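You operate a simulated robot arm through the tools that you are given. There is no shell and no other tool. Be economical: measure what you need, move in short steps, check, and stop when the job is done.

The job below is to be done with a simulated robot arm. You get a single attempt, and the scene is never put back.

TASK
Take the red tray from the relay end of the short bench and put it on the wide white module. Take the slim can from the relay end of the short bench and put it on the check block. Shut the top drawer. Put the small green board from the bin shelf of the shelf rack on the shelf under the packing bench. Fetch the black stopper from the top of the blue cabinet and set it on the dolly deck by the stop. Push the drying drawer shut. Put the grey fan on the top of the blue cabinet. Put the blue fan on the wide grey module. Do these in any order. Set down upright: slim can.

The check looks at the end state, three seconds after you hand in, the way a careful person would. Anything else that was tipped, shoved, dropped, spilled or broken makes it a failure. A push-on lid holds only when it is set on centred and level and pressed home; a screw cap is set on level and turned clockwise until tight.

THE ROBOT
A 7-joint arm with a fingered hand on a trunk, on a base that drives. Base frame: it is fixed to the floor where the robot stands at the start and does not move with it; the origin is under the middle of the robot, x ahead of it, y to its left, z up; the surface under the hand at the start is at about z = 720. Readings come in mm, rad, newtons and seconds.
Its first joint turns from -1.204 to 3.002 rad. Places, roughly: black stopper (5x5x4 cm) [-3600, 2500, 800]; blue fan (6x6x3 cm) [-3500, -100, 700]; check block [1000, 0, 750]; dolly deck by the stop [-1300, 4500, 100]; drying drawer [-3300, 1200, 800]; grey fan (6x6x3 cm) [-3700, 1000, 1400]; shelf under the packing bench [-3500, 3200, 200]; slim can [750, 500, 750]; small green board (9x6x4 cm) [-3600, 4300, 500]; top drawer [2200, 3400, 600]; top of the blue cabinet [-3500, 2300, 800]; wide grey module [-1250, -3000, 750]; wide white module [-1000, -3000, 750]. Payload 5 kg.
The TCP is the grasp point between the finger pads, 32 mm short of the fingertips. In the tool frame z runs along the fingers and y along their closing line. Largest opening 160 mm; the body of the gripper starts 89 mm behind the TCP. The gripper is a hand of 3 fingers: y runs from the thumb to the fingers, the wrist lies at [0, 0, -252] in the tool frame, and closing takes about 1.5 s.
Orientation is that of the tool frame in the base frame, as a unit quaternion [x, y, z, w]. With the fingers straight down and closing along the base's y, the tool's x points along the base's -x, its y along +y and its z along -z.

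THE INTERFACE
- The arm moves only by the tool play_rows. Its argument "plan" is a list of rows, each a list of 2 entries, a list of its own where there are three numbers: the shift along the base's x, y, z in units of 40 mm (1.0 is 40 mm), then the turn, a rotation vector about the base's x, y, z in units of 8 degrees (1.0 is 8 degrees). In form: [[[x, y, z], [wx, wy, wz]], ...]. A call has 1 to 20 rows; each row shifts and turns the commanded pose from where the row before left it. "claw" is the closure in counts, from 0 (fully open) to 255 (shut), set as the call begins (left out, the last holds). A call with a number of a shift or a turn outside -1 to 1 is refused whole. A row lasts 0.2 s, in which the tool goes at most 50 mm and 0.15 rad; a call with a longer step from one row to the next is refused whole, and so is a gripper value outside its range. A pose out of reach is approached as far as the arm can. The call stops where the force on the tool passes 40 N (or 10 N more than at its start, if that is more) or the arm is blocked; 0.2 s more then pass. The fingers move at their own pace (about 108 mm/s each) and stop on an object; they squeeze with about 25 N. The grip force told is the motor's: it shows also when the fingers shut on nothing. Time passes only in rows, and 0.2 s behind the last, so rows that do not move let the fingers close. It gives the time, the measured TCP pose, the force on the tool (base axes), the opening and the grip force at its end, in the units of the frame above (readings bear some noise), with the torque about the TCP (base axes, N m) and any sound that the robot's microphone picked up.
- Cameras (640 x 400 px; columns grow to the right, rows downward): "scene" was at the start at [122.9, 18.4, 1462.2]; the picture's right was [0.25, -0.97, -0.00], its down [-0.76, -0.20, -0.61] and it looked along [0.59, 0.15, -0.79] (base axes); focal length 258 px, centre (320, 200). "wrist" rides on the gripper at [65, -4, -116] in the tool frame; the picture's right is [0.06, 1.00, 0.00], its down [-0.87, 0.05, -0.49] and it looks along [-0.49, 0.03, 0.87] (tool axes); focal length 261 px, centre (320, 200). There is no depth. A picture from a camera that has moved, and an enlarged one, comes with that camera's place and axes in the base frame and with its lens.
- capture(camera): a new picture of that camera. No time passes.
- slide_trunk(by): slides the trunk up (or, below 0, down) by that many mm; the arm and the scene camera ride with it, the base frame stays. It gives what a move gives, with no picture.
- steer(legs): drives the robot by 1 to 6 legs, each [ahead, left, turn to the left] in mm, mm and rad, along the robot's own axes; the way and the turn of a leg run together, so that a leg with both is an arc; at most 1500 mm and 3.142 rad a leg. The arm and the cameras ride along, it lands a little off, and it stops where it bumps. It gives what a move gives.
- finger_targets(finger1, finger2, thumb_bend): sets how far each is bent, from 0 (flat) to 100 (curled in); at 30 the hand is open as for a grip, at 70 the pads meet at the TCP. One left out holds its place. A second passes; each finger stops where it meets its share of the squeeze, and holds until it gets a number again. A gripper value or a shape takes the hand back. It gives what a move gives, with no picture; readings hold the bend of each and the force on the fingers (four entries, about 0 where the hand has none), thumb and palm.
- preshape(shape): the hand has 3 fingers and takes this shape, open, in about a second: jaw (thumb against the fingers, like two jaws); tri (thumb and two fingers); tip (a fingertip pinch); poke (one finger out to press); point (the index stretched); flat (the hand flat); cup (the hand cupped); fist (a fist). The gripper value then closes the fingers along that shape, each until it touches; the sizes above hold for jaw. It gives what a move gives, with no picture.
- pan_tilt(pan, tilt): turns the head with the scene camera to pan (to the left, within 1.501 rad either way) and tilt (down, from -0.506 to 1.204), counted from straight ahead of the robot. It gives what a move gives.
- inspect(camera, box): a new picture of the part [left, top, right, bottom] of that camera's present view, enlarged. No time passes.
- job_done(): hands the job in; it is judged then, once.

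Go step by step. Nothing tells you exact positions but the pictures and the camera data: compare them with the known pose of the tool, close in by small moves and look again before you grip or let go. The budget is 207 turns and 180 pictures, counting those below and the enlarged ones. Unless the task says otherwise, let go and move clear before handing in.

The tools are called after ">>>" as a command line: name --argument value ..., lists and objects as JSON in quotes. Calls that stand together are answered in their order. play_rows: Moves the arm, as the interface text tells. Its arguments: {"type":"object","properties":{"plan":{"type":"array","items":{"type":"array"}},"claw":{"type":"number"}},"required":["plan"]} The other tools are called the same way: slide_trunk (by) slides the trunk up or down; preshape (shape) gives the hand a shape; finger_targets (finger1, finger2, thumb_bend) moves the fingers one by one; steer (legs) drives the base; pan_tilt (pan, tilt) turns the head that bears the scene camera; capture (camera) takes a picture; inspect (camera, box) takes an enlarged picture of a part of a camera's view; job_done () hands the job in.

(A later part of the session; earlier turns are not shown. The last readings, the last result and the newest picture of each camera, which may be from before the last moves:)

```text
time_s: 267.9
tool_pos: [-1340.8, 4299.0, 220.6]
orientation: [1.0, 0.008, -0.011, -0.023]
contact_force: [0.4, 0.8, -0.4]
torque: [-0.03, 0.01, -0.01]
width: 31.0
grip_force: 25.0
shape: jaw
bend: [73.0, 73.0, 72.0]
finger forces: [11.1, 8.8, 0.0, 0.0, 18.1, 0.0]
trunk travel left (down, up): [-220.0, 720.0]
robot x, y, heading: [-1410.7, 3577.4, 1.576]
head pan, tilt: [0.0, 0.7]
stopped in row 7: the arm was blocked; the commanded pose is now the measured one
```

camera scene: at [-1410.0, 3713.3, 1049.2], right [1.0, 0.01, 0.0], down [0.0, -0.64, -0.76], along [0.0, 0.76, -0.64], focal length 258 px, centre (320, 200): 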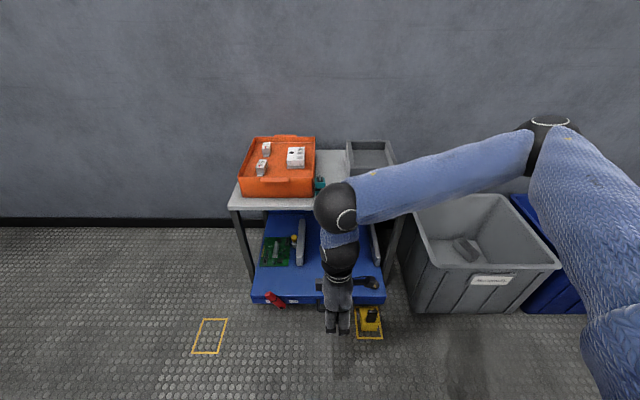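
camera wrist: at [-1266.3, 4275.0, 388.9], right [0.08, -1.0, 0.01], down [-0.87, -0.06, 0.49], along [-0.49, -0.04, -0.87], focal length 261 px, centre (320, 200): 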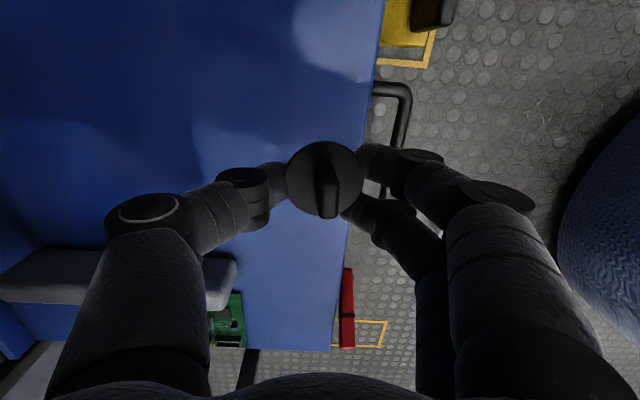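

The arm was blocked on the way. I'll look before doing anything else.

>>> capture --camera "scene"

>>> capture --camera "wrist"

```text
56 pictures are left
camera scene: at [-1410.4, 3702.4, 1049.4], right [1.0, 0.01, 0.0], down [0.0, -0.64, -0.77], along [0.0, 0.77, -0.64], focal length 258 px, centre (320, 200)
```

scene: 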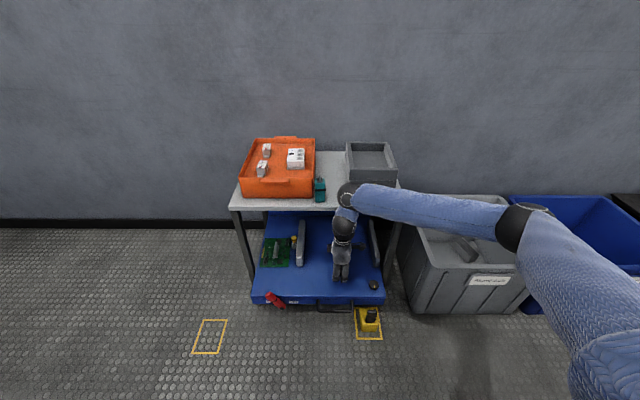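

```text
55 pictures are left
camera wrist: at [-1274.6, 4298.6, 335.0], right [0.08, -1.0, -0.05], down [-0.86, -0.09, 0.51], along [-0.51, 0.0, -0.86], focal length 261 px, centre (320, 200)
```

wrist: 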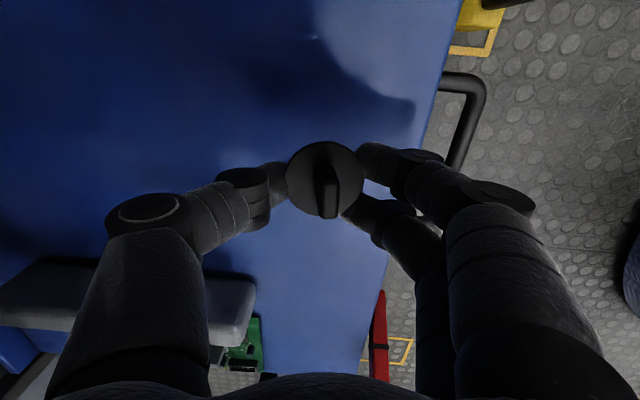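

The upper wrist joint seems to have come down on the table's front edge. I'll rise, undo the small tilt, pull back to y ≈ 4252, and lower there instead.

>>> play_rows --plan '[[[0, -0.3, 0.8], [0, 0, 0]], [[0, -0.5, 0.5], [-0.33, -0.16, 0]], [[0.2, -0.38, 0], [0, 0, 0]], [[0, 0, 0], [0, 0, 0]]]'

```text
time_s: 268.9
tool_pos: [-1330.7, 4245.7, 257.7]
orientation: [1.0, 0.008, 0.006, 0.013]
contact_force: [-0.6, -0.5, -0.1]
torque: [-0.02, 0.0, 0.0]
width: 30.7
grip_force: 25.2
shape: jaw
bend: [73.0, 73.0, 72.0]
finger forces: [10.8, 8.5, 0.0, 0.0, 17.9, 0.1]
trunk travel left (down, up): [-220.0, 720.0]
robot x, y, heading: [-1410.7, 3577.0, 1.581]
head pan, tilt: [0.0, 0.7]
```

>>> play_rows --plan '[[[0, 0.15, 0], [0.17, 0.08, 0]], [[0, 0, -0.6], [0, 0, 0]], [[0, 0, -0.6], [0, 0, 0]], [[0, 0, -0.4], [0, 0, 0]], [[0, 0, -0.1], [0, 0, 0]], [[0, 0, -0.1], [0, 0, 0]], [[0, 0, 0], [0, 0, 0]]]'

```text
time_s: 270.6
tool_pos: [-1334.4, 4253.1, 197.5]
orientation: [1.0, 0.01, -0.004, -0.008]
contact_force: [0.2, 0.8, 0.6]
torque: [0.02, 0.0, 0.02]
width: 30.6
grip_force: 24.9
shape: jaw
bend: [73.0, 73.0, 72.0]
finger forces: [10.8, 8.3, 0.2, 0.0, 17.7, 0.0]
trunk travel left (down, up): [-220.0, 720.0]
robot x, y, heading: [-1414.6, 3576.2, 1.58]
head pan, tilt: [0.0, 0.7]
```

It's 12 mm higher than commanded, so something is resisting. I'll look closely at the wrist and the table edge.

>>> inspect --camera "scene" --box '[270, 150, 580, 340]'

```text
2.06 times, centred on (425, 245) of scene
camera zoom: at [-1411.2, 3703.4, 1051.3], right [1.0, 0.01, 0.0], down [0.0, -0.64, -0.77], along [0.0, 0.77, -0.64], focal length 533 px, centre (103, 107)
```

zoom: 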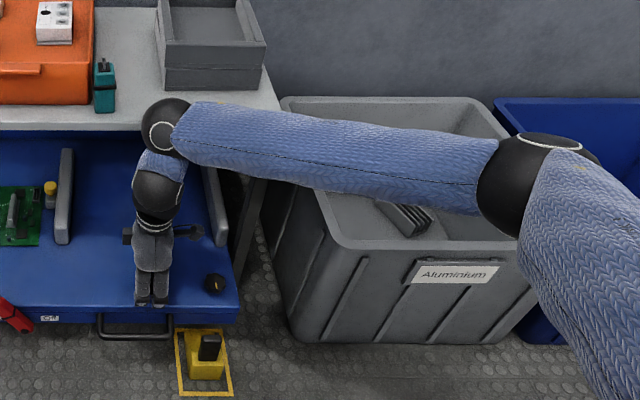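

By triangulation the table's front edge is at y ≈ 4320 and z ≈ 530, and my upper wrist joint is rubbing it. I'll move back to y ≈ 4240 and finish lowering there.

>>> play_rows --plan '[[[0, -0.35, 0.2], [0, 0, 0]], [[0, 0, 0], [0, 0, 0]]]'

>>> play_rows --plan '[[[0, 0, -0.2], [0, 0, 0]], [[0, 0, -0.15], [0, 0, 0]], [[0, 0, -0.1], [0, 0, 0]], [[0, 0, 0], [0, 0, 0]]]'

```text
time_s: 271.1
tool_pos: [-1327.4, 4237.4, 187.6]
orientation: [1.0, 0.007, 0.001, 0.002]
contact_force: [0.3, -0.1, 0.2]
torque: [0.0, -0.01, 0.0]
width: 30.8
grip_force: 24.5
shape: jaw
bend: [73.0, 73.0, 72.0]
finger forces: [10.7, 8.1, 0.1, 0.1, 17.5, 0.1]
trunk travel left (down, up): [-220.0, 720.0]
robot x, y, heading: [-1409.4, 3576.6, 1.577]
head pan, tilt: [0.0, 0.7]
```

```text
time_s: 272.1
tool_pos: [-1331.9, 4238.2, 179.5]
orientation: [1.0, 0.008, -0.002, -0.004]
contact_force: [-0.5, 0.4, 0.1]
torque: [-0.01, 0.02, -0.01]
width: 30.9
grip_force: 25.6
shape: jaw
bend: [73.0, 73.0, 72.0]
finger forces: [10.5, 8.1, 0.0, 0.0, 17.4, 0.0]
trunk travel left (down, up): [-220.0, 720.0]
robot x, y, heading: [-1410.0, 3575.9, 1.576]
head pan, tilt: [0.0, 0.7]
```

The contact pattern fits the table's edge against my wrist. I'll rise, tilt the hand about 20° so the wrist stays back, and then go in under the table's edge.

>>> play_rows --plan '[[[0, -0.2, 0.8], [0, 0, 0]], [[0, 0, 0.5], [0, 0, 0]], [[0, 0, 0], [0.83, 0, 0]], [[0, 0, 0], [0.83, 0, 0]], [[0, 0, 0], [0.83, 0, 0]], [[0, 0.9, 0], [0, 0, 0]], [[0, 0.9, 0], [0, 0, 0]], [[0, 0.8, 0], [0, 0, 0]], [[0, 0, 0], [0, 0, 0]]]'

>>> inspect --camera "scene" --box '[230, 150, 430, 340]'

```text
time_s: 274.1
tool_pos: [-1328.1, 4335.0, 225.1]
orientation: [0.985, 0.008, 0.001, -0.173]
contact_force: [0.4, -0.4, 0.4]
torque: [0.01, 0.02, 0.0]
width: 30.3
grip_force: 25.0
shape: jaw
bend: [73.0, 73.0, 72.0]
finger forces: [10.0, 7.9, 0.1, 0.1, 17.1, 0.0]
trunk travel left (down, up): [-220.0, 720.0]
robot x, y, heading: [-1410.2, 3577.3, 1.579]
head pan, tilt: [0.0, 0.7]
```

```text
2.11 times, centred on (330, 245) of scene
camera zoom: at [-1410.3, 3712.9, 1049.1], right [1.0, 0.01, 0.0], down [0.0, -0.64, -0.76], along [-0.01, 0.76, -0.64], focal length 544 px, centre (299, 105)
```

zoom: 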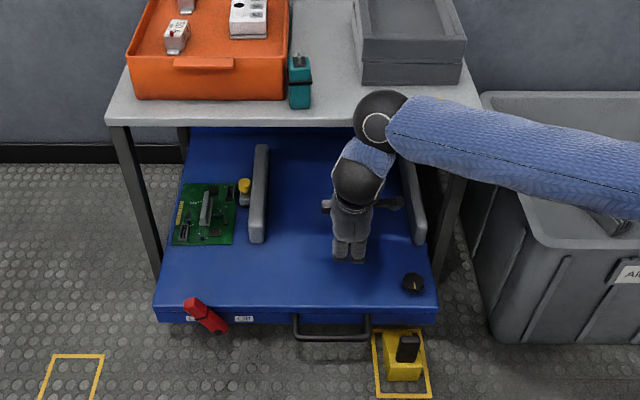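

Clear now. I'll lower until the stopper's rear edge touches the deck.

>>> play_rows --plan '[[[0, 0, -0.5], [0, 0, 0]], [[0, 0, -0.3], [0, 0, 0]], [[0, 0, -0.1], [0, 0, 0]], [[0, 0, -0.1], [0, 0, 0]], [[0, 0, 0], [0, 0, 0]]]'

```text
time_s: 275.4
tool_pos: [-1331.7, 4331.4, 196.2]
orientation: [0.984, 0.009, -0.002, -0.178]
contact_force: [-1.0, -1.3, 0.1]
torque: [0.02, -0.01, -0.01]
width: 30.4
grip_force: 24.7
shape: jaw
bend: [73.0, 73.0, 72.0]
finger forces: [9.9, 7.7, 0.0, 0.0, 17.1, 0.1]
trunk travel left (down, up): [-220.0, 720.0]
robot x, y, heading: [-1410.6, 3575.7, 1.575]
head pan, tilt: [0.0, 0.7]
```

Again it stopped about 10 mm short with no force on the tool, so some other part of the arm is touching. I'll turn the head to look at the elbow.

>>> pan_tilt --pan -0.75 --tilt 0.8

>>> capture --camera "scene"

```text
time_s: 276.4
tool_pos: [-1331.7, 4330.7, 194.1]
orientation: [0.984, 0.009, -0.001, -0.179]
contact_force: [0.5, -0.2, -0.5]
torque: [0.01, -0.02, 0.03]
width: 30.7
grip_force: 25.0
shape: jaw
bend: [73.0, 73.0, 72.0]
finger forces: [10.0, 7.8, 0.0, 0.0, 17.1, 0.1]
trunk travel left (down, up): [-220.0, 720.0]
robot x, y, heading: [-1411.0, 3575.5, 1.578]
head pan, tilt: [-0.75, 0.799]
```

```text
52 pictures are left
camera scene: at [-1356.0, 3678.5, 1042.2], right [0.74, -0.68, -0.01], down [-0.48, -0.52, -0.7], along [0.47, 0.52, -0.71], focal length 258 px, centre (320, 200)
```

scene: 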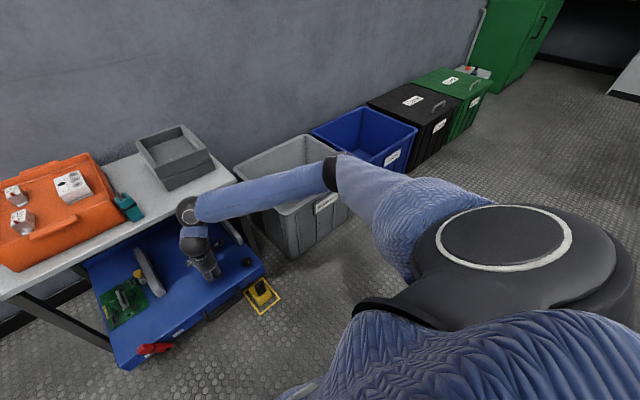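

The elbow seems to be hanging over the grey bin and touching its rim. I'll lift, pull back, and move the robot 400 mm to the left so the elbow stays clear.

>>> play_rows --plan '[[[0, -0.2, 0.8], [0, 0, 0]], [[0, -0.5, 0.8], [0, 0, 0]], [[0, -0.8, 0.4], [0, 0, 0]], [[0, -0.9, 0], [0, 0, 0]], [[0, -0.9, 0], [0, 0, 0]], [[0, -0.9, 0], [0, 0, 0]], [[0, -0.9, 0], [0, 0, 0]], [[0, -0.9, 0], [0, 0, 0]], [[0, 0, 0], [0, 0, 0]]]'

>>> steer --legs '[[0, 400, 0]]'

>>> capture --camera "scene"

```text
time_s: 278.4
tool_pos: [-1328.4, 4093.6, 267.4]
orientation: [0.985, 0.007, 0.001, -0.173]
contact_force: [-0.4, 0.5, 0.1]
torque: [0.03, -0.01, -0.01]
width: 30.3
grip_force: 24.6
shape: jaw
bend: [73.0, 73.0, 72.0]
finger forces: [9.4, 7.6, 0.1, 0.1, 16.8, 0.0]
trunk travel left (down, up): [-220.0, 720.0]
robot x, y, heading: [-1408.7, 3578.8, 1.58]
head pan, tilt: [-0.75, 0.799]
```

```text
time_s: 280.9
tool_pos: [-1722.9, 4091.9, 266.6]
orientation: [0.985, 0.008, 0.0, -0.173]
contact_force: [-0.3, -0.9, -0.1]
torque: [-0.01, -0.02, 0.0]
width: 30.2
grip_force: 25.2
shape: jaw
bend: [73.0, 73.0, 72.0]
finger forces: [9.3, 7.4, 0.0, 0.1, 16.6, 0.0]
trunk travel left (down, up): [-220.0, 720.0]
robot x, y, heading: [-1801.7, 3576.8, 1.582]
head pan, tilt: [-0.75, 0.799]
```

```text
51 pictures are left
camera scene: at [-1748.1, 3684.4, 1040.9], right [0.74, -0.68, 0.0], down [-0.48, -0.53, -0.7], along [0.47, 0.51, -0.72], focal length 258 px, centre (320, 200)
```

scene: 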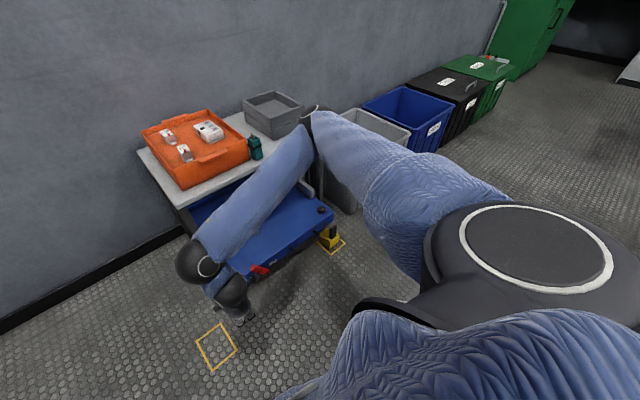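

The bin is still in place. I'll move the hand across in front of the deck, then in over it.

>>> play_rows --plan '[[[0.98, 0, 0], [0, 0, 0]], [[0.98, 0, 0], [0, 0, 0]], [[0.98, 0, 0], [0, 0, 0]], [[0.98, 0, 0], [0, 0, 0]], [[0.98, 0, 0], [0, 0, 0]], [[0.98, 0, 0], [0, 0, 0]], [[0.98, 0, 0], [0, 0, 0]], [[0.98, 0, 0], [0, 0, 0]], [[0.98, 0, 0], [0, 0, 0]], [[0.9, 0, 0], [0, 0, 0]], [[0, 0.9, 0], [0, 0, 0]], [[0, 0.9, 0], [0, 0, 0]], [[0, 0.9, 0], [0, 0, 0]], [[0, 0.9, 0], [0, 0, 0]], [[0, 0.9, -0.3], [0, 0, 0]], [[0, 0.9, -0.4], [0, 0, 0]], [[0, 0.7, -0.4], [0, 0, 0]], [[0, 0, 0], [0, 0, 0]]]'

>>> pan_tilt --pan -0.4 --tilt 0.75

>>> capture --camera "scene"

```text
time_s: 284.7
tool_pos: [-1335.0, 4336.5, 222.1]
orientation: [0.985, 0.008, 0.0, -0.172]
contact_force: [-0.2, 0.2, -0.6]
torque: [0.0, 0.0, 0.01]
width: 29.5
grip_force: 25.2
shape: jaw
bend: [73.0, 73.0, 73.0]
finger forces: [9.1, 7.1, 0.1, 0.0, 15.8, 0.0]
trunk travel left (down, up): [-220.0, 720.0]
robot x, y, heading: [-1805.8, 3575.4, 1.582]
head pan, tilt: [-0.75, 0.799]
```

```text
time_s: 285.5
tool_pos: [-1334.9, 4335.6, 221.9]
orientation: [0.985, 0.008, 0.0, -0.172]
contact_force: [1.0, 0.8, 0.4]
torque: [0.02, -0.01, 0.01]
width: 29.3
grip_force: 25.2
shape: jaw
bend: [73.0, 73.0, 73.0]
finger forces: [9.2, 7.1, 0.0, 0.0, 15.8, 0.0]
trunk travel left (down, up): [-220.0, 720.0]
robot x, y, heading: [-1798.2, 3574.3, 1.582]
head pan, tilt: [-0.4, 0.75]
```

```text
50 pictures are left
camera scene: at [-1770.9, 3701.5, 1044.9], right [0.92, -0.38, 0.0], down [-0.26, -0.63, -0.73], along [0.28, 0.68, -0.68], focal length 258 px, centre (320, 200)
```

scene: 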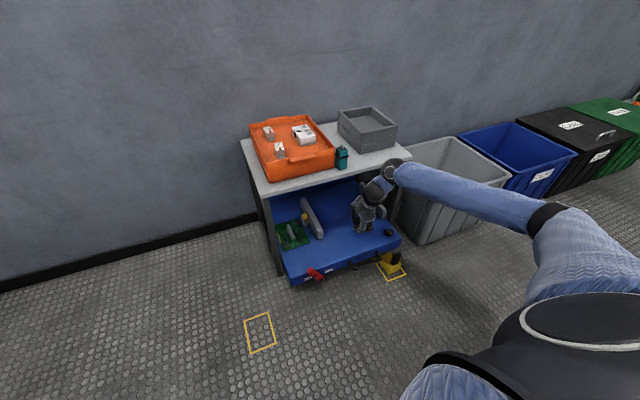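

The elbow is well clear now. I'll lower to contact.

>>> play_rows --plan '[[[0, 0, -0.5], [0, 0, 0]], [[0, 0, -0.3], [0, 0, 0]], [[0, 0, -0.1], [0, 0, 0]], [[0, 0, -0.07], [0, 0, 0]], [[0, 0, -0.07], [0, 0, 0]], [[0, 0, 0], [0, 0, 0]]]'

```text
time_s: 286.9
tool_pos: [-1336.2, 4336.3, 181.7]
orientation: [0.985, 0.008, 0.0, -0.174]
contact_force: [0.9, -4.2, 11.0]
torque: [-0.27, -0.22, 0.0]
width: 29.5
grip_force: 25.6
shape: jaw
bend: [75.0, 74.0, 73.0]
finger forces: [22.2, 6.3, 0.1, 0.0, 18.8, 0.0]
trunk travel left (down, up): [-220.0, 720.0]
robot x, y, heading: [-1802.3, 3576.4, 1.58]
head pan, tilt: [-0.4, 0.75]
```

The rear edge touches. I'll take 5° off the tilt, then open a little to let the disc settle.

>>> play_rows --plan '[[[0, 0.1, -0.03], [-0.7, 0, 0]], [[0, 0, 0], [0, 0, 0]]]'

>>> play_rows --plan '[[[0, 0, 0], [0, 0, 0]], [[0, 0, 0], [0, 0, 0]], [[0, 0, 0], [0, 0, 0]], [[0, 0, 0], [0, 0, 0]]]' --claw 150

>>> capture --camera "wrist"

```text
time_s: 287.5
tool_pos: [-1335.3, 4341.1, 180.4]
orientation: [0.992, 0.009, 0.0, -0.125]
contact_force: [-2.0, -0.1, 7.1]
torque: [-0.13, -0.08, -0.02]
width: 29.7
grip_force: 25.2
shape: jaw
bend: [75.0, 74.0, 73.0]
finger forces: [18.0, 5.6, 0.0, 0.0, 17.8, 0.1]
trunk travel left (down, up): [-220.0, 720.0]
robot x, y, heading: [-1806.6, 3574.3, 1.581]
head pan, tilt: [-0.4, 0.75]
```

```text
time_s: 288.5
tool_pos: [-1335.0, 4340.8, 181.9]
orientation: [0.992, 0.008, 0.0, -0.124]
contact_force: [1.1, 5.4, 21.0]
torque: [-0.29, 0.04, -0.03]
width: 58.8
grip_force: 0.0
shape: jaw
bend: [76.0, 76.0, 70.0]
finger forces: [11.1, 10.4, 0.1, 0.0, 0.0, 0.0]
trunk travel left (down, up): [-220.0, 720.0]
robot x, y, heading: [-1802.6, 3573.1, 1.583]
head pan, tilt: [-0.4, 0.75]
```

```text
49 pictures are left
camera wrist: at [-1270.7, 4316.9, 295.2], right [0.08, -0.97, -0.25], down [-0.87, -0.19, 0.46], along [-0.49, 0.18, -0.85], focal length 261 px, centre (320, 200)
```

wrist: 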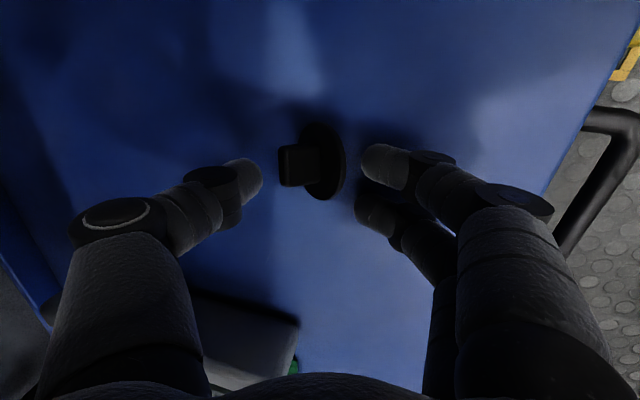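

The stopper looks tipped over: I see the disc edge-on with its bar pointing away. I'll enlarge.

>>> inspect --camera "wrist" --box '[230, 90, 410, 230]'

```text
2.86 times, centred on (320, 160) of wrist
camera zoom: at [-1270.7, 4316.9, 295.2], right [0.08, -0.97, -0.25], down [-0.87, -0.19, 0.46], along [-0.49, 0.18, -0.85], focal length 745 px, centre (320, 314)
```

zoom: 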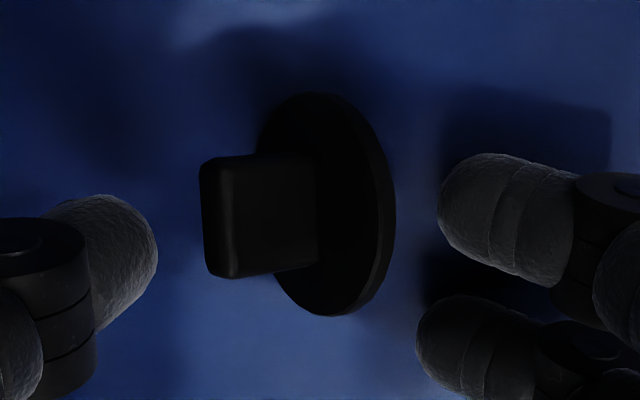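

The disc seems to be leaning with its rear edge raised on the fingertips. I'll ease up 3 mm and open further so that it can fall flat.

>>> play_rows --plan '[[[0, 0, 0.08], [0, 0, 0]], [[0, 0, 0], [0, 0, 0]], [[0, 0, 0], [0, 0, 0]], [[0, 0, 0], [0, 0, 0]], [[0, 0, 0], [0, 0, 0]]]' --claw 95

>>> inspect --camera "wrist" --box '[210, 70, 430, 240]'

>>> inspect --camera "scene" --box '[330, 160, 420, 270]'

```text
time_s: 289.7
tool_pos: [-1334.0, 4340.7, 185.9]
orientation: [0.992, 0.008, 0.0, -0.127]
contact_force: [0.5, 11.0, 30.1]
torque: [-0.54, -0.02, 0.02]
width: 82.9
grip_force: 0.2
shape: jaw
bend: [75.0, 75.0, 68.0]
finger forces: [15.2, 15.3, 0.1, 0.0, 0.0, 0.1]
trunk travel left (down, up): [-220.0, 720.0]
robot x, y, heading: [-1804.4, 3574.0, 1.58]
head pan, tilt: [-0.4, 0.75]
```

```text
2.35 times, centred on (320, 155) of wrist
camera zoom: at [-1270.5, 4316.3, 299.1], right [0.08, -0.97, -0.25], down [-0.87, -0.19, 0.46], along [-0.49, 0.18, -0.85], focal length 613 px, centre (320, 306)
```

zoom: 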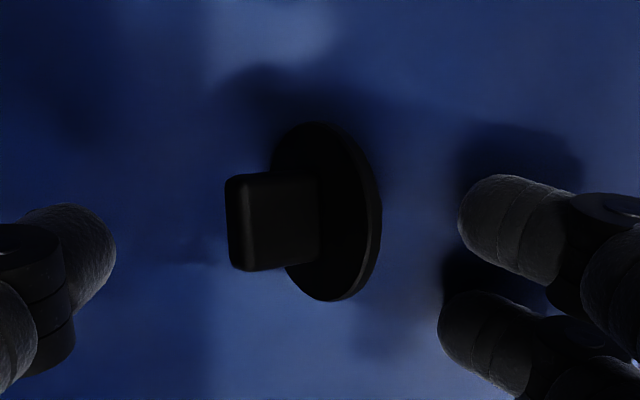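

```text
3.64 times, centred on (375, 215) of scene
camera zoom: at [-1772.0, 3700.0, 1045.2], right [0.92, -0.38, 0.0], down [-0.26, -0.63, -0.73], along [0.28, 0.68, -0.68], focal length 940 px, centre (120, 146)
```

zoom: 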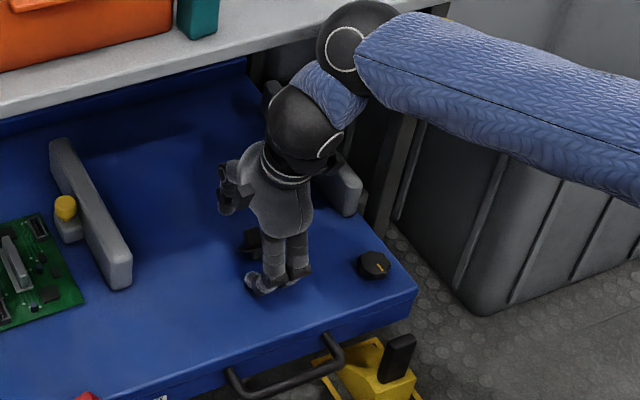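

It's lying on its side: the flange has a plug beneath it, so the bar points up and toward +y. I can roll it upright by letting the thumb push the bar's end toward -y while the fingers back the base. I'll rise a little, centre on it and close in small steps.

>>> play_rows --plan '[[[0, 0, 0.2], [0, 0, 0]], [[0.22, 0, 0], [0, 0, 0]], [[0, 0, 0], [0, 0, 0]]]' --claw 140

>>> play_rows --plan '[[[0, 0, 0], [0, 0, 0]], [[0, 0, 0], [0, 0, 0]], [[0, 0, 0], [0, 0, 0]]]' --claw 170

>>> inspect --camera "wrist" --box '[210, 70, 430, 240]'

```text
time_s: 290.5
tool_pos: [-1325.9, 4339.3, 189.9]
orientation: [0.992, 0.008, 0.0, -0.124]
contact_force: [-1.4, -0.2, -0.2]
torque: [0.0, -0.02, 0.03]
width: 71.9
grip_force: 0.1
shape: jaw
bend: [73.0, 73.0, 70.0]
finger forces: [0.1, 0.0, 0.1, 0.0, 0.1, 0.0]
trunk travel left (down, up): [-220.0, 720.0]
robot x, y, heading: [-1799.9, 3578.6, 1.578]
head pan, tilt: [-0.4, 0.75]
```

```text
time_s: 291.3
tool_pos: [-1326.2, 4339.7, 192.0]
orientation: [0.992, 0.008, 0.0, -0.124]
contact_force: [-0.5, 0.2, 0.0]
torque: [0.0, 0.04, 0.01]
width: 53.5
grip_force: 0.0
shape: jaw
bend: [73.0, 73.0, 70.0]
finger forces: [0.1, 0.1, 0.0, 0.0, 0.1, 0.0]
trunk travel left (down, up): [-220.0, 720.0]
robot x, y, heading: [-1801.4, 3577.0, 1.582]
head pan, tilt: [-0.4, 0.75]
```

```text
2.35 times, centred on (320, 155) of wrist
camera zoom: at [-1261.5, 4316.0, 304.8], right [0.08, -0.97, -0.25], down [-0.87, -0.19, 0.46], along [-0.49, 0.18, -0.85], focal length 613 px, centre (320, 306)
```

zoom: 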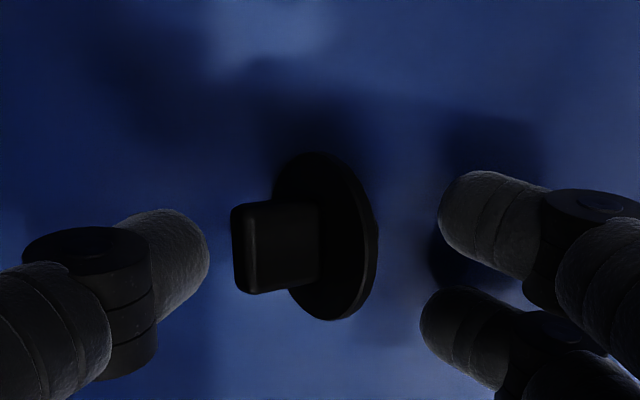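

>>> play_rows --plan '[[[0.1, 0, 0], [0, 0, 0]], [[0, 0, 0], [0, 0, 0]], [[0, 0, 0], [0, 0, 0]]]' --claw 195

>>> inspect --camera "wrist" --box '[210, 70, 430, 240]'

```text
time_s: 292.1
tool_pos: [-1320.7, 4339.4, 190.9]
orientation: [0.992, 0.008, 0.0, -0.125]
contact_force: [-1.0, -0.6, 0.1]
torque: [0.0, -0.01, 0.03]
width: 38.1
grip_force: 0.0
shape: jaw
bend: [73.0, 73.0, 70.0]
finger forces: [0.0, 0.1, 0.0, 0.0, 0.6, 0.0]
trunk travel left (down, up): [-220.0, 720.0]
robot x, y, heading: [-1800.3, 3577.0, 1.582]
head pan, tilt: [-0.4, 0.75]
```

```text
2.35 times, centred on (320, 155) of wrist
camera zoom: at [-1257.3, 4315.9, 305.2], right [0.08, -0.97, -0.25], down [-0.87, -0.19, 0.46], along [-0.49, 0.18, -0.85], focal length 613 px, centre (320, 306)
```

zoom: 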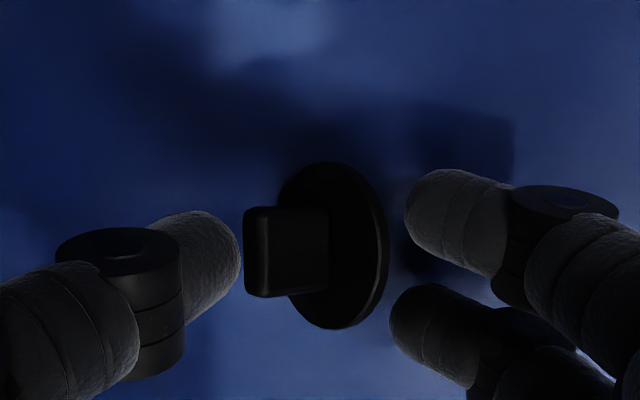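

>>> play_rows --plan '[[[0, 0, 0], [0, 0, 0]], [[0, 0, 0], [0, 0, 0]], [[0, 0, 0], [0, 0, 0]]]' --claw 213

>>> inspect --camera "wrist" --box '[210, 70, 430, 240]'

```text
time_s: 292.9
tool_pos: [-1321.4, 4339.2, 192.0]
orientation: [0.992, 0.007, 0.0, -0.125]
contact_force: [0.2, 0.9, 0.1]
torque: [0.05, -0.02, 0.0]
width: 27.4
grip_force: 25.0
shape: jaw
bend: [73.0, 72.0, 70.0]
finger forces: [11.1, 9.5, 0.0, 0.1, 22.6, 0.0]
trunk travel left (down, up): [-220.0, 720.0]
robot x, y, heading: [-1800.7, 3576.5, 1.577]
head pan, tilt: [-0.4, 0.75]
```

```text
2.35 times, centred on (320, 155) of wrist
camera zoom: at [-1257.2, 4315.9, 305.2], right [0.08, -0.97, -0.25], down [-0.87, -0.19, 0.46], along [-0.49, 0.18, -0.85], focal length 613 px, centre (320, 306)
```

zoom: 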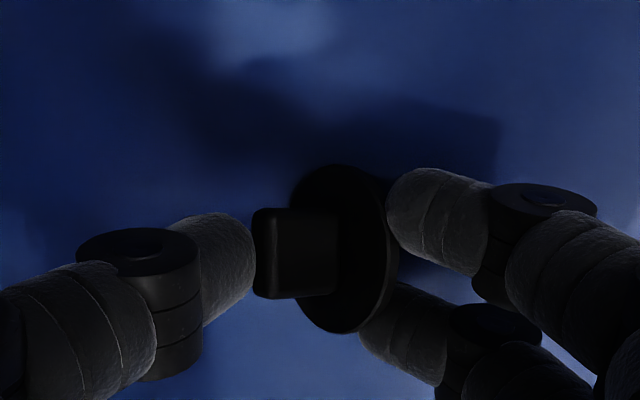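

The stopper is now clamped along its axis, lying on its side. I'll carry it forward on the deck to y ≈ 4260 and lay it down again in the same pose, where there's room to take it by its flange from above and turn it upright.

>>> play_rows --plan '[[[0, 0, 0.5], [0, 0, 0]], [[0, -0.7, 0.2], [0, 0, 0]], [[0, -0.7, 0], [0, 0, 0]], [[0, -0.6, 0], [0, 0, 0]], [[0, 0, -0.4], [0, 0, 0]], [[0, 0, -0.15], [0, 0, 0]], [[0, 0, -0.1], [0, 0, 0]], [[0, 0, 0], [0, 0, 0]]]'

>>> inspect --camera "wrist" --box '[210, 70, 430, 240]'

```text
time_s: 294.7
tool_pos: [-1320.2, 4259.8, 193.8]
orientation: [0.992, 0.009, 0.0, -0.124]
contact_force: [0.1, -0.1, -0.8]
torque: [0.03, 0.03, 0.0]
width: 27.3
grip_force: 24.8
shape: jaw
bend: [73.0, 72.0, 70.0]
finger forces: [11.2, 9.3, 0.1, 0.1, 22.3, 0.1]
trunk travel left (down, up): [-220.0, 720.0]
robot x, y, heading: [-1800.9, 3575.6, 1.579]
head pan, tilt: [-0.4, 0.75]
```

```text
2.35 times, centred on (320, 155) of wrist
camera zoom: at [-1257.6, 4236.3, 306.9], right [0.08, -0.97, -0.25], down [-0.87, -0.19, 0.46], along [-0.49, 0.18, -0.85], focal length 613 px, centre (320, 306)
```

zoom: 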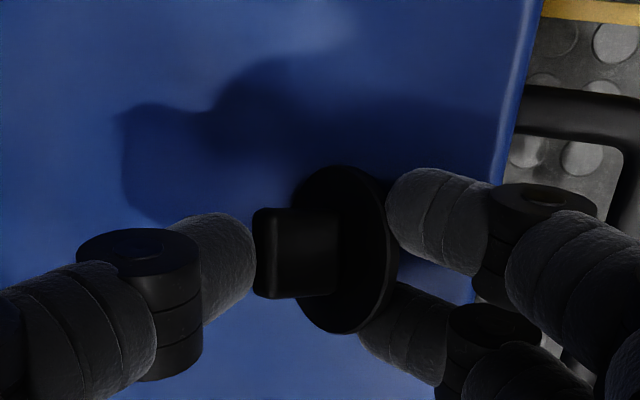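

Held the same way. I'll lift it, tilt the hand 35° more so the stopper's axis comes nearly vertical, and bring it back to y ≈ 4345 to set it on its base.

>>> play_rows --plan '[[[0, 0, 0.8], [0, 0, 0]], [[0, 0, 0.7], [0.87, 0, 0]], [[0, 0, 0], [0.87, 0, 0]], [[0, 0, 0], [0.87, 0, 0]], [[0, 0, 0], [0.87, 0, 0]], [[0, 0, 0], [0.87, 0, 0]], [[0, 0.8, 0], [0, 0, 0]], [[0, 0.8, 0], [0, 0, 0]], [[0, 0.5, 0], [0, 0, 0]], [[0, 0, 0], [0, 0, 0]]]'

>>> capture --camera "wrist"

>>> inspect --camera "scene" --box '[330, 150, 430, 270]'

```text
time_s: 296.9
tool_pos: [-1322.3, 4344.5, 253.7]
orientation: [0.909, 0.008, 0.002, -0.416]
contact_force: [0.0, 0.7, -1.4]
torque: [-0.01, 0.01, -0.03]
width: 27.3
grip_force: 25.3
shape: jaw
bend: [73.0, 73.0, 70.0]
finger forces: [11.2, 9.2, 0.0, 0.0, 21.5, 0.0]
trunk travel left (down, up): [-220.0, 720.0]
robot x, y, heading: [-1802.6, 3575.7, 1.58]
head pan, tilt: [-0.4, 0.75]
```

```text
41 pictures are left
camera wrist: at [-1257.7, 4259.8, 332.2], right [0.08, -0.65, -0.75], down [-0.87, -0.42, 0.27], along [-0.49, 0.63, -0.6], focal length 261 px, centre (320, 200)
```

wrist: 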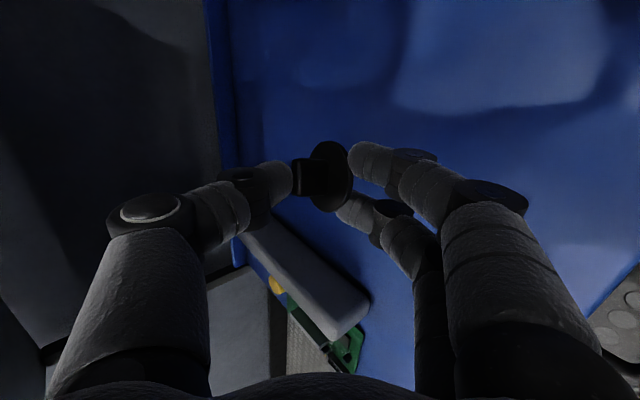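

```text
3.33 times, centred on (380, 210) of scene
camera zoom: at [-1771.0, 3701.5, 1044.9], right [0.92, -0.38, 0.0], down [-0.26, -0.63, -0.73], along [0.28, 0.68, -0.68], focal length 861 px, centre (120, 167)
```

zoom: 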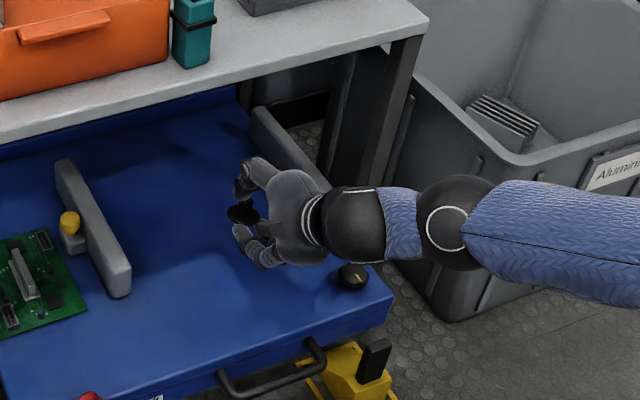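

The stopper now looks nearly upright between the thumb above and the fingers below. I'll lower until the fingers reach the deck.

>>> play_rows --plan '[[[0, 0, -0.6], [0, 0, 0]], [[0, 0, -0.4], [0, 0, 0]], [[0, 0, -0.12], [0, 0, 0]], [[0, 0, -0.12], [0, 0, 0]], [[0, 0, -0.12], [0, 0, 0]], [[0, 0, 0], [0, 0, 0]]]'

```text
time_s: 298.3
tool_pos: [-1321.8, 4344.0, 196.9]
orientation: [0.91, 0.008, 0.002, -0.415]
contact_force: [0.6, 0.8, -0.2]
torque: [0.0, 0.01, 0.03]
width: 27.4
grip_force: 24.8
shape: jaw
bend: [73.0, 73.0, 70.0]
finger forces: [11.2, 9.2, 0.0, 0.1, 21.4, 0.0]
trunk travel left (down, up): [-220.0, 720.0]
robot x, y, heading: [-1806.3, 3577.0, 1.576]
head pan, tilt: [-0.4, 0.75]
```

>>> play_rows --plan '[[[0, 0, -0.1], [0, 0, 0]], [[0, 0, -0.1], [0, 0, 0]], [[0, 0, -0.1], [0, 0, 0]], [[0, 0, -0.1], [0, 0, 0]], [[0, 0, 0], [0, 0, 0]]]'

>>> inspect --camera "scene" --box '[340, 180, 410, 260]'

```text
time_s: 299.5
tool_pos: [-1320.2, 4344.1, 186.2]
orientation: [0.909, 0.009, 0.003, -0.418]
contact_force: [0.2, -13.6, 30.6]
torque: [-1.24, -0.48, -0.19]
width: 27.2
grip_force: 24.8
shape: jaw
bend: [75.0, 74.0, 70.0]
finger forces: [51.2, 6.5, 0.0, 0.0, 23.4, 0.0]
trunk travel left (down, up): [-220.0, 720.0]
robot x, y, heading: [-1801.8, 3574.6, 1.577]
head pan, tilt: [-0.4, 0.75]
```

```text
5.00 times, centred on (375, 220) of scene
camera zoom: at [-1772.0, 3699.7, 1045.4], right [0.92, -0.38, 0.0], down [-0.26, -0.63, -0.73], along [0.28, 0.68, -0.68], focal length 1292 px, centre (45, 100)
```

zoom: 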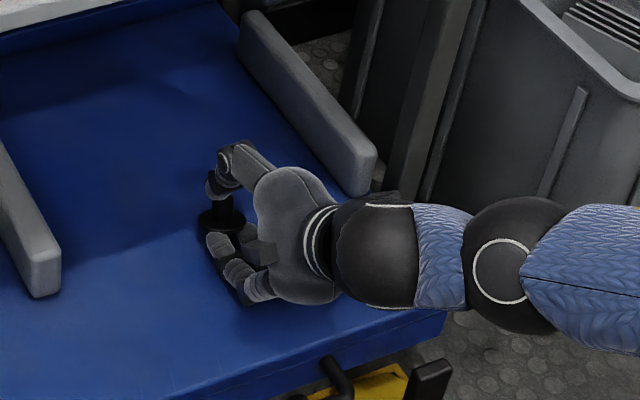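

The fingers press on the deck and the stopper stands nearly upright between them. I'll ease up 3 mm, then lift only the thumb.

>>> play_rows --plan '[[[0, 0, 0.07], [0, 0, 0]], [[0, 0, 0], [0, 0, 0]]]'

>>> finger_targets --thumb_bend 55

>>> inspect --camera "scene" --box '[340, 180, 410, 260]'

>>> inspect --camera "wrist" --box '[230, 90, 430, 250]'

```text
time_s: 300.1
tool_pos: [-1321.9, 4343.9, 185.7]
orientation: [0.909, 0.008, 0.003, -0.417]
contact_force: [2.6, -2.0, 17.7]
torque: [-0.46, -0.31, 0.03]
width: 26.9
grip_force: 25.4
shape: jaw
bend: [75.0, 74.0, 70.0]
finger forces: [36.1, 7.1, 0.1, 0.0, 22.6, 0.1]
trunk travel left (down, up): [-220.0, 720.0]
robot x, y, heading: [-1803.6, 3572.5, 1.576]
head pan, tilt: [-0.4, 0.75]
```

```text
time_s: 301.1
tool_pos: [-1322.0, 4344.7, 185.8]
orientation: [0.909, 0.008, 0.003, -0.416]
contact_force: [-0.6, 0.0, 0.2]
torque: [-0.02, 0.02, 0.02]
width: 37.7
grip_force: 1.0
shape: fingers
bend: [76.0, 75.0, 55.0]
finger forces: [0.5, 0.5, 0.1, 0.0, 0.7, 0.0]
trunk travel left (down, up): [-220.0, 720.0]
robot x, y, heading: [-1802.9, 3576.7, 1.585]
head pan, tilt: [-0.4, 0.75]
```

```text
5.00 times, centred on (375, 220) of scene
camera zoom: at [-1771.0, 3701.5, 1044.9], right [0.92, -0.38, 0.0], down [-0.26, -0.63, -0.73], along [0.28, 0.68, -0.68], focal length 1292 px, centre (45, 100)
```

zoom: 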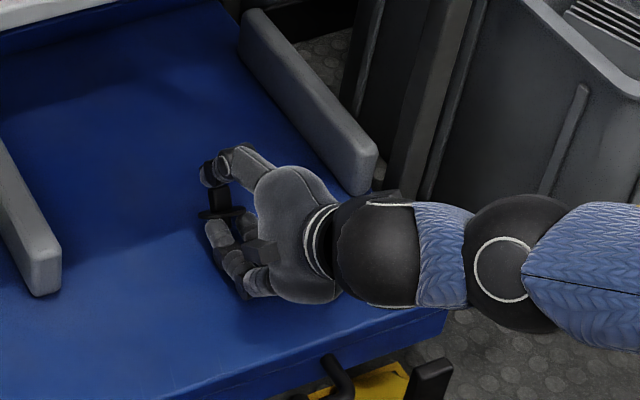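

```text
2.50 times, centred on (330, 170) of wrist
camera zoom: at [-1257.7, 4259.8, 265.0], right [0.08, -0.65, -0.75], down [-0.87, -0.42, 0.27], along [-0.49, 0.63, -0.6], focal length 652 px, centre (295, 275)
```

zoom: 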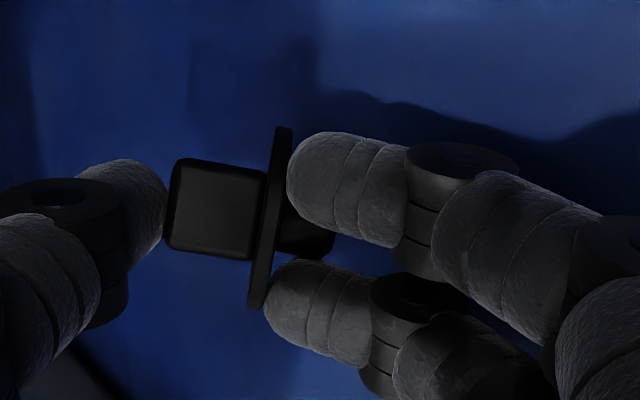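

The wrist view shows its axis follows my closing line, so it still leans about 45°. I'll grip again, lift, and tilt the hand another 26° to bring it closer to vertical.

>>> play_rows --plan '[[[0, 0, 0], [0, 0, 0]], [[0, 0, 0], [0, 0, 0]], [[0, 0, 0], [0, 0, 0]], [[0, 0, 0], [0, 0, 0]], [[0, 0, 0.6], [0, 0, 0]], [[0, 0, 0.6], [0.8, 0, 0]], [[0, 0, 0], [0.82, 0, 0]], [[0, 0, 0], [0.82, 0, 0]], [[0, 0, 0], [0.82, 0, 0]], [[0, 0, 0], [0, 0, 0]]]' --claw 255

>>> inspect --camera "scene" --box '[340, 170, 420, 260]'

```text
time_s: 303.3
tool_pos: [-1321.2, 4345.1, 233.4]
orientation: [0.791, 0.007, 0.004, -0.611]
contact_force: [-0.2, 0.3, 0.7]
torque: [0.0, -0.04, 0.0]
width: 11.3
grip_force: 25.1
shape: jaw
bend: [73.0, 72.0, 66.0]
finger forces: [13.5, 14.6, 0.0, 0.0, 27.9, 0.1]
trunk travel left (down, up): [-220.0, 720.0]
robot x, y, heading: [-1801.2, 3575.8, 1.582]
head pan, tilt: [-0.4, 0.75]
```

```text
4.44 times, centred on (380, 215) of scene
camera zoom: at [-1770.8, 3701.5, 1044.9], right [0.92, -0.38, 0.0], down [-0.26, -0.63, -0.73], along [0.28, 0.68, -0.68], focal length 1148 px, centre (53, 133)
```

zoom: 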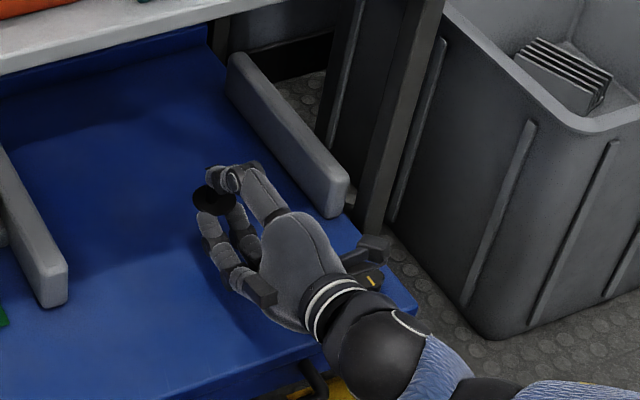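

The fingers now pinch the flange itself, and the stopper looks close to upright. I'll lower to contact.

>>> play_rows --plan '[[[0, 0, -0.3], [0, 0, 0]], [[0, 0, -0.2], [0, 0, 0]], [[0, 0, -0.12], [0, 0, 0]], [[0, 0, -0.12], [0, 0, 0]], [[0, 0, -0.12], [0, 0, 0]], [[0, 0, -0.12], [0, 0, 0]], [[0, 0, 0], [0, 0, 0]]]'

>>> inspect --camera "wrist" --box '[230, 90, 430, 250]'

```text
time_s: 305.0
tool_pos: [-1322.5, 4346.0, 202.6]
orientation: [0.789, 0.006, 0.003, -0.615]
contact_force: [-0.5, 0.1, 16.2]
torque: [-0.72, -0.13, -0.08]
width: 10.2
grip_force: 25.2
shape: jaw
bend: [72.0, 72.0, 66.0]
finger forces: [29.1, 16.7, 0.0, 0.0, 29.9, 0.0]
trunk travel left (down, up): [-220.0, 720.0]
robot x, y, heading: [-1803.0, 3577.5, 1.58]
head pan, tilt: [-0.4, 0.75]
stopped in row 7: the force on the tool passed its limit at 41 N (the readings are from after the stop); the commanded pose is now the measured one
```

```text
2.50 times, centred on (330, 170) of wrist
camera zoom: at [-1257.3, 4235.5, 234.8], right [0.08, -0.24, -0.97], down [-0.87, -0.49, 0.06], along [-0.49, 0.83, -0.25], focal length 652 px, centre (295, 275)
```

zoom: 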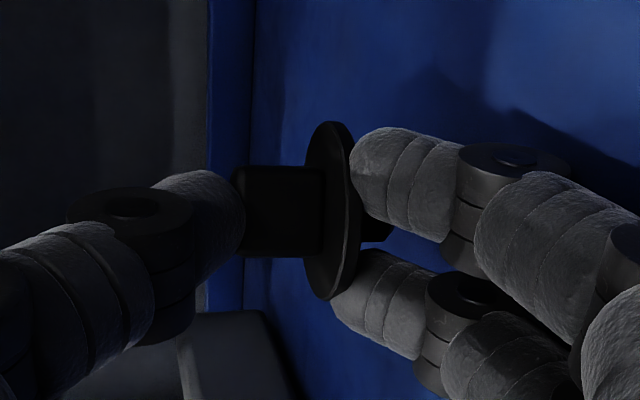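

Here the knuckles rest on the deck while the stopper's base is still about 40 mm up, so releasing now would drop it. Only the can must be upright, so I'll lay the stopper down gently on its side, deeper between the bars, at a moderate tilt.

>>> play_rows --plan '[[[0, 0, 0.8], [0, 0, 0]], [[0, 0, 0.3], [-0.82, 0, 0]], [[0, 0, 0], [-0.82, 0, 0]], [[0, 0, 0], [-0.82, 0, 0]], [[0, 0, 0], [-0.9, 0, 0]], [[0, 0.7, 0], [0, 0, 0]], [[0, 0.7, 0], [0, 0, 0]], [[0, 0.7, 0], [0, 0, 0]], [[0, 0, -0.5], [0, 0, 0]], [[0, 0, -0.4], [0, 0, 0]], [[0, 0, -0.2], [0, 0, 0]], [[0, 0, 0], [0, 0, 0]]]'

>>> capture --camera "scene"

```text
time_s: 307.6
tool_pos: [-1321.2, 4428.9, 198.1]
orientation: [0.911, 0.007, 0.002, -0.412]
contact_force: [-0.1, -0.3, -0.5]
torque: [0.03, 0.03, -0.02]
width: 11.5
grip_force: 24.8
shape: jaw
bend: [73.0, 72.0, 66.0]
finger forces: [13.2, 14.8, 0.0, 0.0, 27.7, 0.0]
trunk travel left (down, up): [-220.0, 720.0]
robot x, y, heading: [-1803.8, 3574.4, 1.578]
head pan, tilt: [-0.4, 0.75]
```

```text
34 pictures are left
camera scene: at [-1770.9, 3701.4, 1044.9], right [0.92, -0.38, 0.0], down [-0.26, -0.63, -0.73], along [0.28, 0.68, -0.68], focal length 258 px, centre (320, 200)
```

scene: 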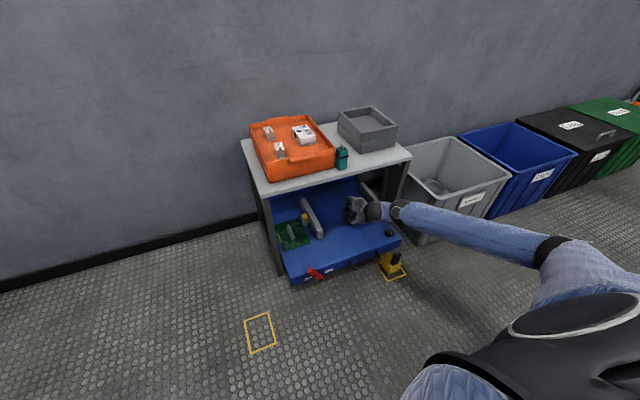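

I'm at y ≈ 4430, between the bars. I'll lower the last bit and open slowly.

>>> play_rows --plan '[[[0, 0, -0.1], [0, 0, 0]], [[0, 0, -0.1], [0, 0, 0]], [[0, 0, 0], [0, 0, 0]]]'

>>> play_rows --plan '[[[0, 0, 0], [0, 0, 0]], [[0, 0, 0], [0, 0, 0]], [[0, 0, 0], [0, 0, 0]], [[0, 0, 0], [0, 0, 0]], [[0, 0, 0], [0, 0, 0]]]' --claw 165

>>> inspect --camera "wrist" --box '[210, 70, 430, 240]'

```text
time_s: 308.4
tool_pos: [-1321.5, 4429.1, 189.8]
orientation: [0.911, 0.008, 0.001, -0.412]
contact_force: [0.0, 0.1, 0.7]
torque: [-0.01, 0.0, -0.05]
width: 11.1
grip_force: 24.9
shape: jaw
bend: [73.0, 72.0, 66.0]
finger forces: [14.6, 14.7, 0.0, 0.0, 28.0, 0.0]
trunk travel left (down, up): [-220.0, 720.0]
robot x, y, heading: [-1802.2, 3578.3, 1.583]
head pan, tilt: [-0.4, 0.75]
```

```text
time_s: 309.6
tool_pos: [-1320.8, 4429.6, 192.4]
orientation: [0.911, 0.007, 0.002, -0.413]
contact_force: [0.0, 3.1, 23.7]
torque: [-0.58, 0.03, -0.03]
width: 49.0
grip_force: 0.1
shape: jaw
bend: [75.0, 75.0, 70.0]
finger forces: [11.9, 12.3, 0.0, 0.1, 0.0, 0.0]
trunk travel left (down, up): [-220.0, 720.0]
robot x, y, heading: [-1803.1, 3573.9, 1.579]
head pan, tilt: [-0.4, 0.75]
```

```text
2.35 times, centred on (320, 155) of wrist
camera zoom: at [-1257.3, 4345.7, 272.4], right [0.08, -0.66, -0.75], down [-0.87, -0.42, 0.27], along [-0.49, 0.63, -0.6], focal length 613 px, centre (320, 306)
```

zoom: 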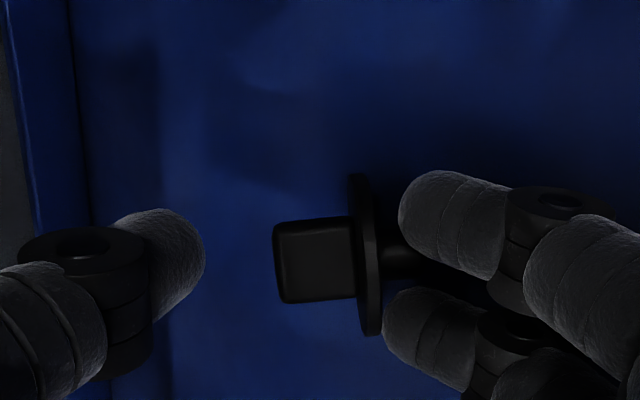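

The stopper rests on its plug and flange edge, as its shape makes it lie. I'll withdraw the hand straight back along the fingers.

>>> play_rows --plan '[[[0, -0.1, 0.1], [0, 0, 0]], [[0, -0.3, 0.26], [0, 0, 0]], [[0, -0.6, 0.53], [0, 0, 0]], [[0, -0.7, 0.6], [0, 0, 0]], [[0, -0.9, 0.3], [0, 0, 0]], [[0, -0.9, 0], [0, 0, 0]], [[0, -0.9, 0], [0, 0, 0]], [[0, -0.9, 0], [0, 0, 0]], [[0, -0.9, 0], [0, 0, 0]], [[0, 0, 0], [0, 0, 0]]]' --claw 130

>>> inspect --camera "scene" --box '[270, 160, 430, 290]'

```text
time_s: 311.8
tool_pos: [-1320.8, 4181.8, 260.7]
orientation: [0.911, 0.007, 0.003, -0.411]
contact_force: [0.3, 0.5, 0.6]
torque: [0.02, -0.01, 0.0]
width: 78.0
grip_force: 0.1
shape: jaw
bend: [73.0, 73.0, 70.0]
finger forces: [0.1, 0.1, 0.1, 0.1, 0.0, 0.1]
trunk travel left (down, up): [-220.0, 720.0]
robot x, y, heading: [-1800.1, 3573.8, 1.576]
head pan, tilt: [-0.4, 0.75]
```

```text
3.08 times, centred on (350, 225) of scene
camera zoom: at [-1771.0, 3701.2, 1044.9], right [0.92, -0.38, 0.0], down [-0.26, -0.63, -0.73], along [0.28, 0.68, -0.68], focal length 795 px, centre (228, 123)
```

zoom: 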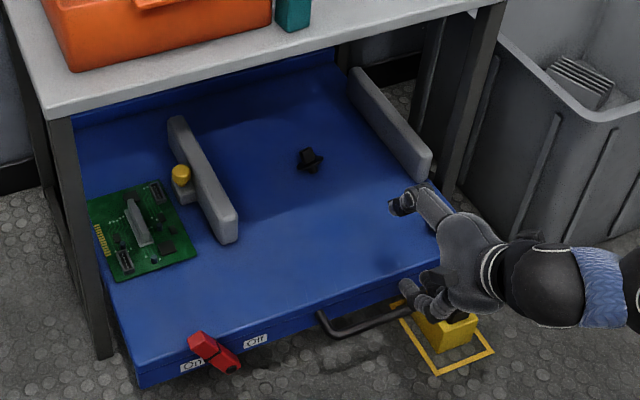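

The stopper lies on the deck between the bars. I'll level the hand while rising away, then check the dial on the deck too.

>>> play_rows --plan '[[[0, -0.5, 0.8], [0, 0, 0]], [[0, -0.5, 0.8], [-0.87, 0, 0]], [[0, -0.5, 0.8], [-0.87, 0, 0]], [[0, -0.5, 0.5], [-0.87, 0, 0]], [[0, 0, 0.3], [-0.87, 0, 0]], [[0, 0, 0], [-0.87, 0, 0]], [[0, 0, 0], [-0.87, 0, 0]], [[-0.7, 0, 0], [-0.85, 0, 0]], [[-0.9, 0, 0], [0, 0, 0]], [[-0.9, 0, 0], [0, 0, 0]], [[-0.9, 0, 0], [0, 0, 0]], [[-0.9, 0, 0], [0, 0, 0]], [[-0.9, 0, 0], [0, 0, 0]], [[0, 0, 0], [0, 0, 0]]]'

>>> inspect --camera "scene" --box '[270, 110, 500, 290]'

```text
time_s: 314.8
tool_pos: [-1530.5, 4100.9, 388.7]
orientation: [1.0, 0.008, -0.001, -0.001]
contact_force: [-0.4, 0.5, 0.0]
torque: [-0.02, -0.03, -0.01]
width: 78.5
grip_force: 0.0
shape: jaw
bend: [73.0, 73.0, 70.0]
finger forces: [0.0, 0.0, 0.0, 0.0, 0.1, 0.0]
trunk travel left (down, up): [-220.0, 720.0]
robot x, y, heading: [-1802.3, 3573.0, 1.583]
head pan, tilt: [-0.4, 0.75]
```

```text
2.22 times, centred on (385, 200) of scene
camera zoom: at [-1771.2, 3701.5, 1044.8], right [0.92, -0.38, 0.0], down [-0.26, -0.63, -0.73], along [0.28, 0.68, -0.68], focal length 574 px, centre (176, 200)
```

zoom: 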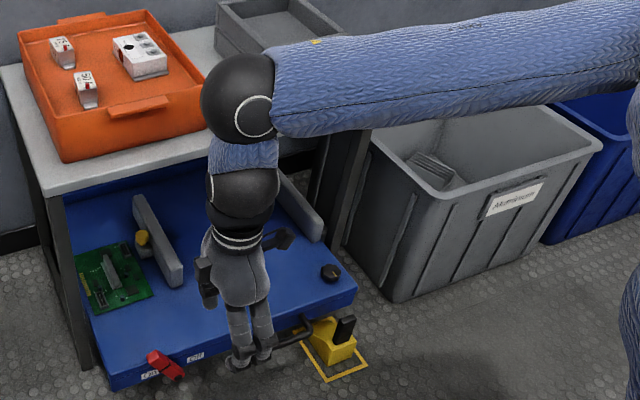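

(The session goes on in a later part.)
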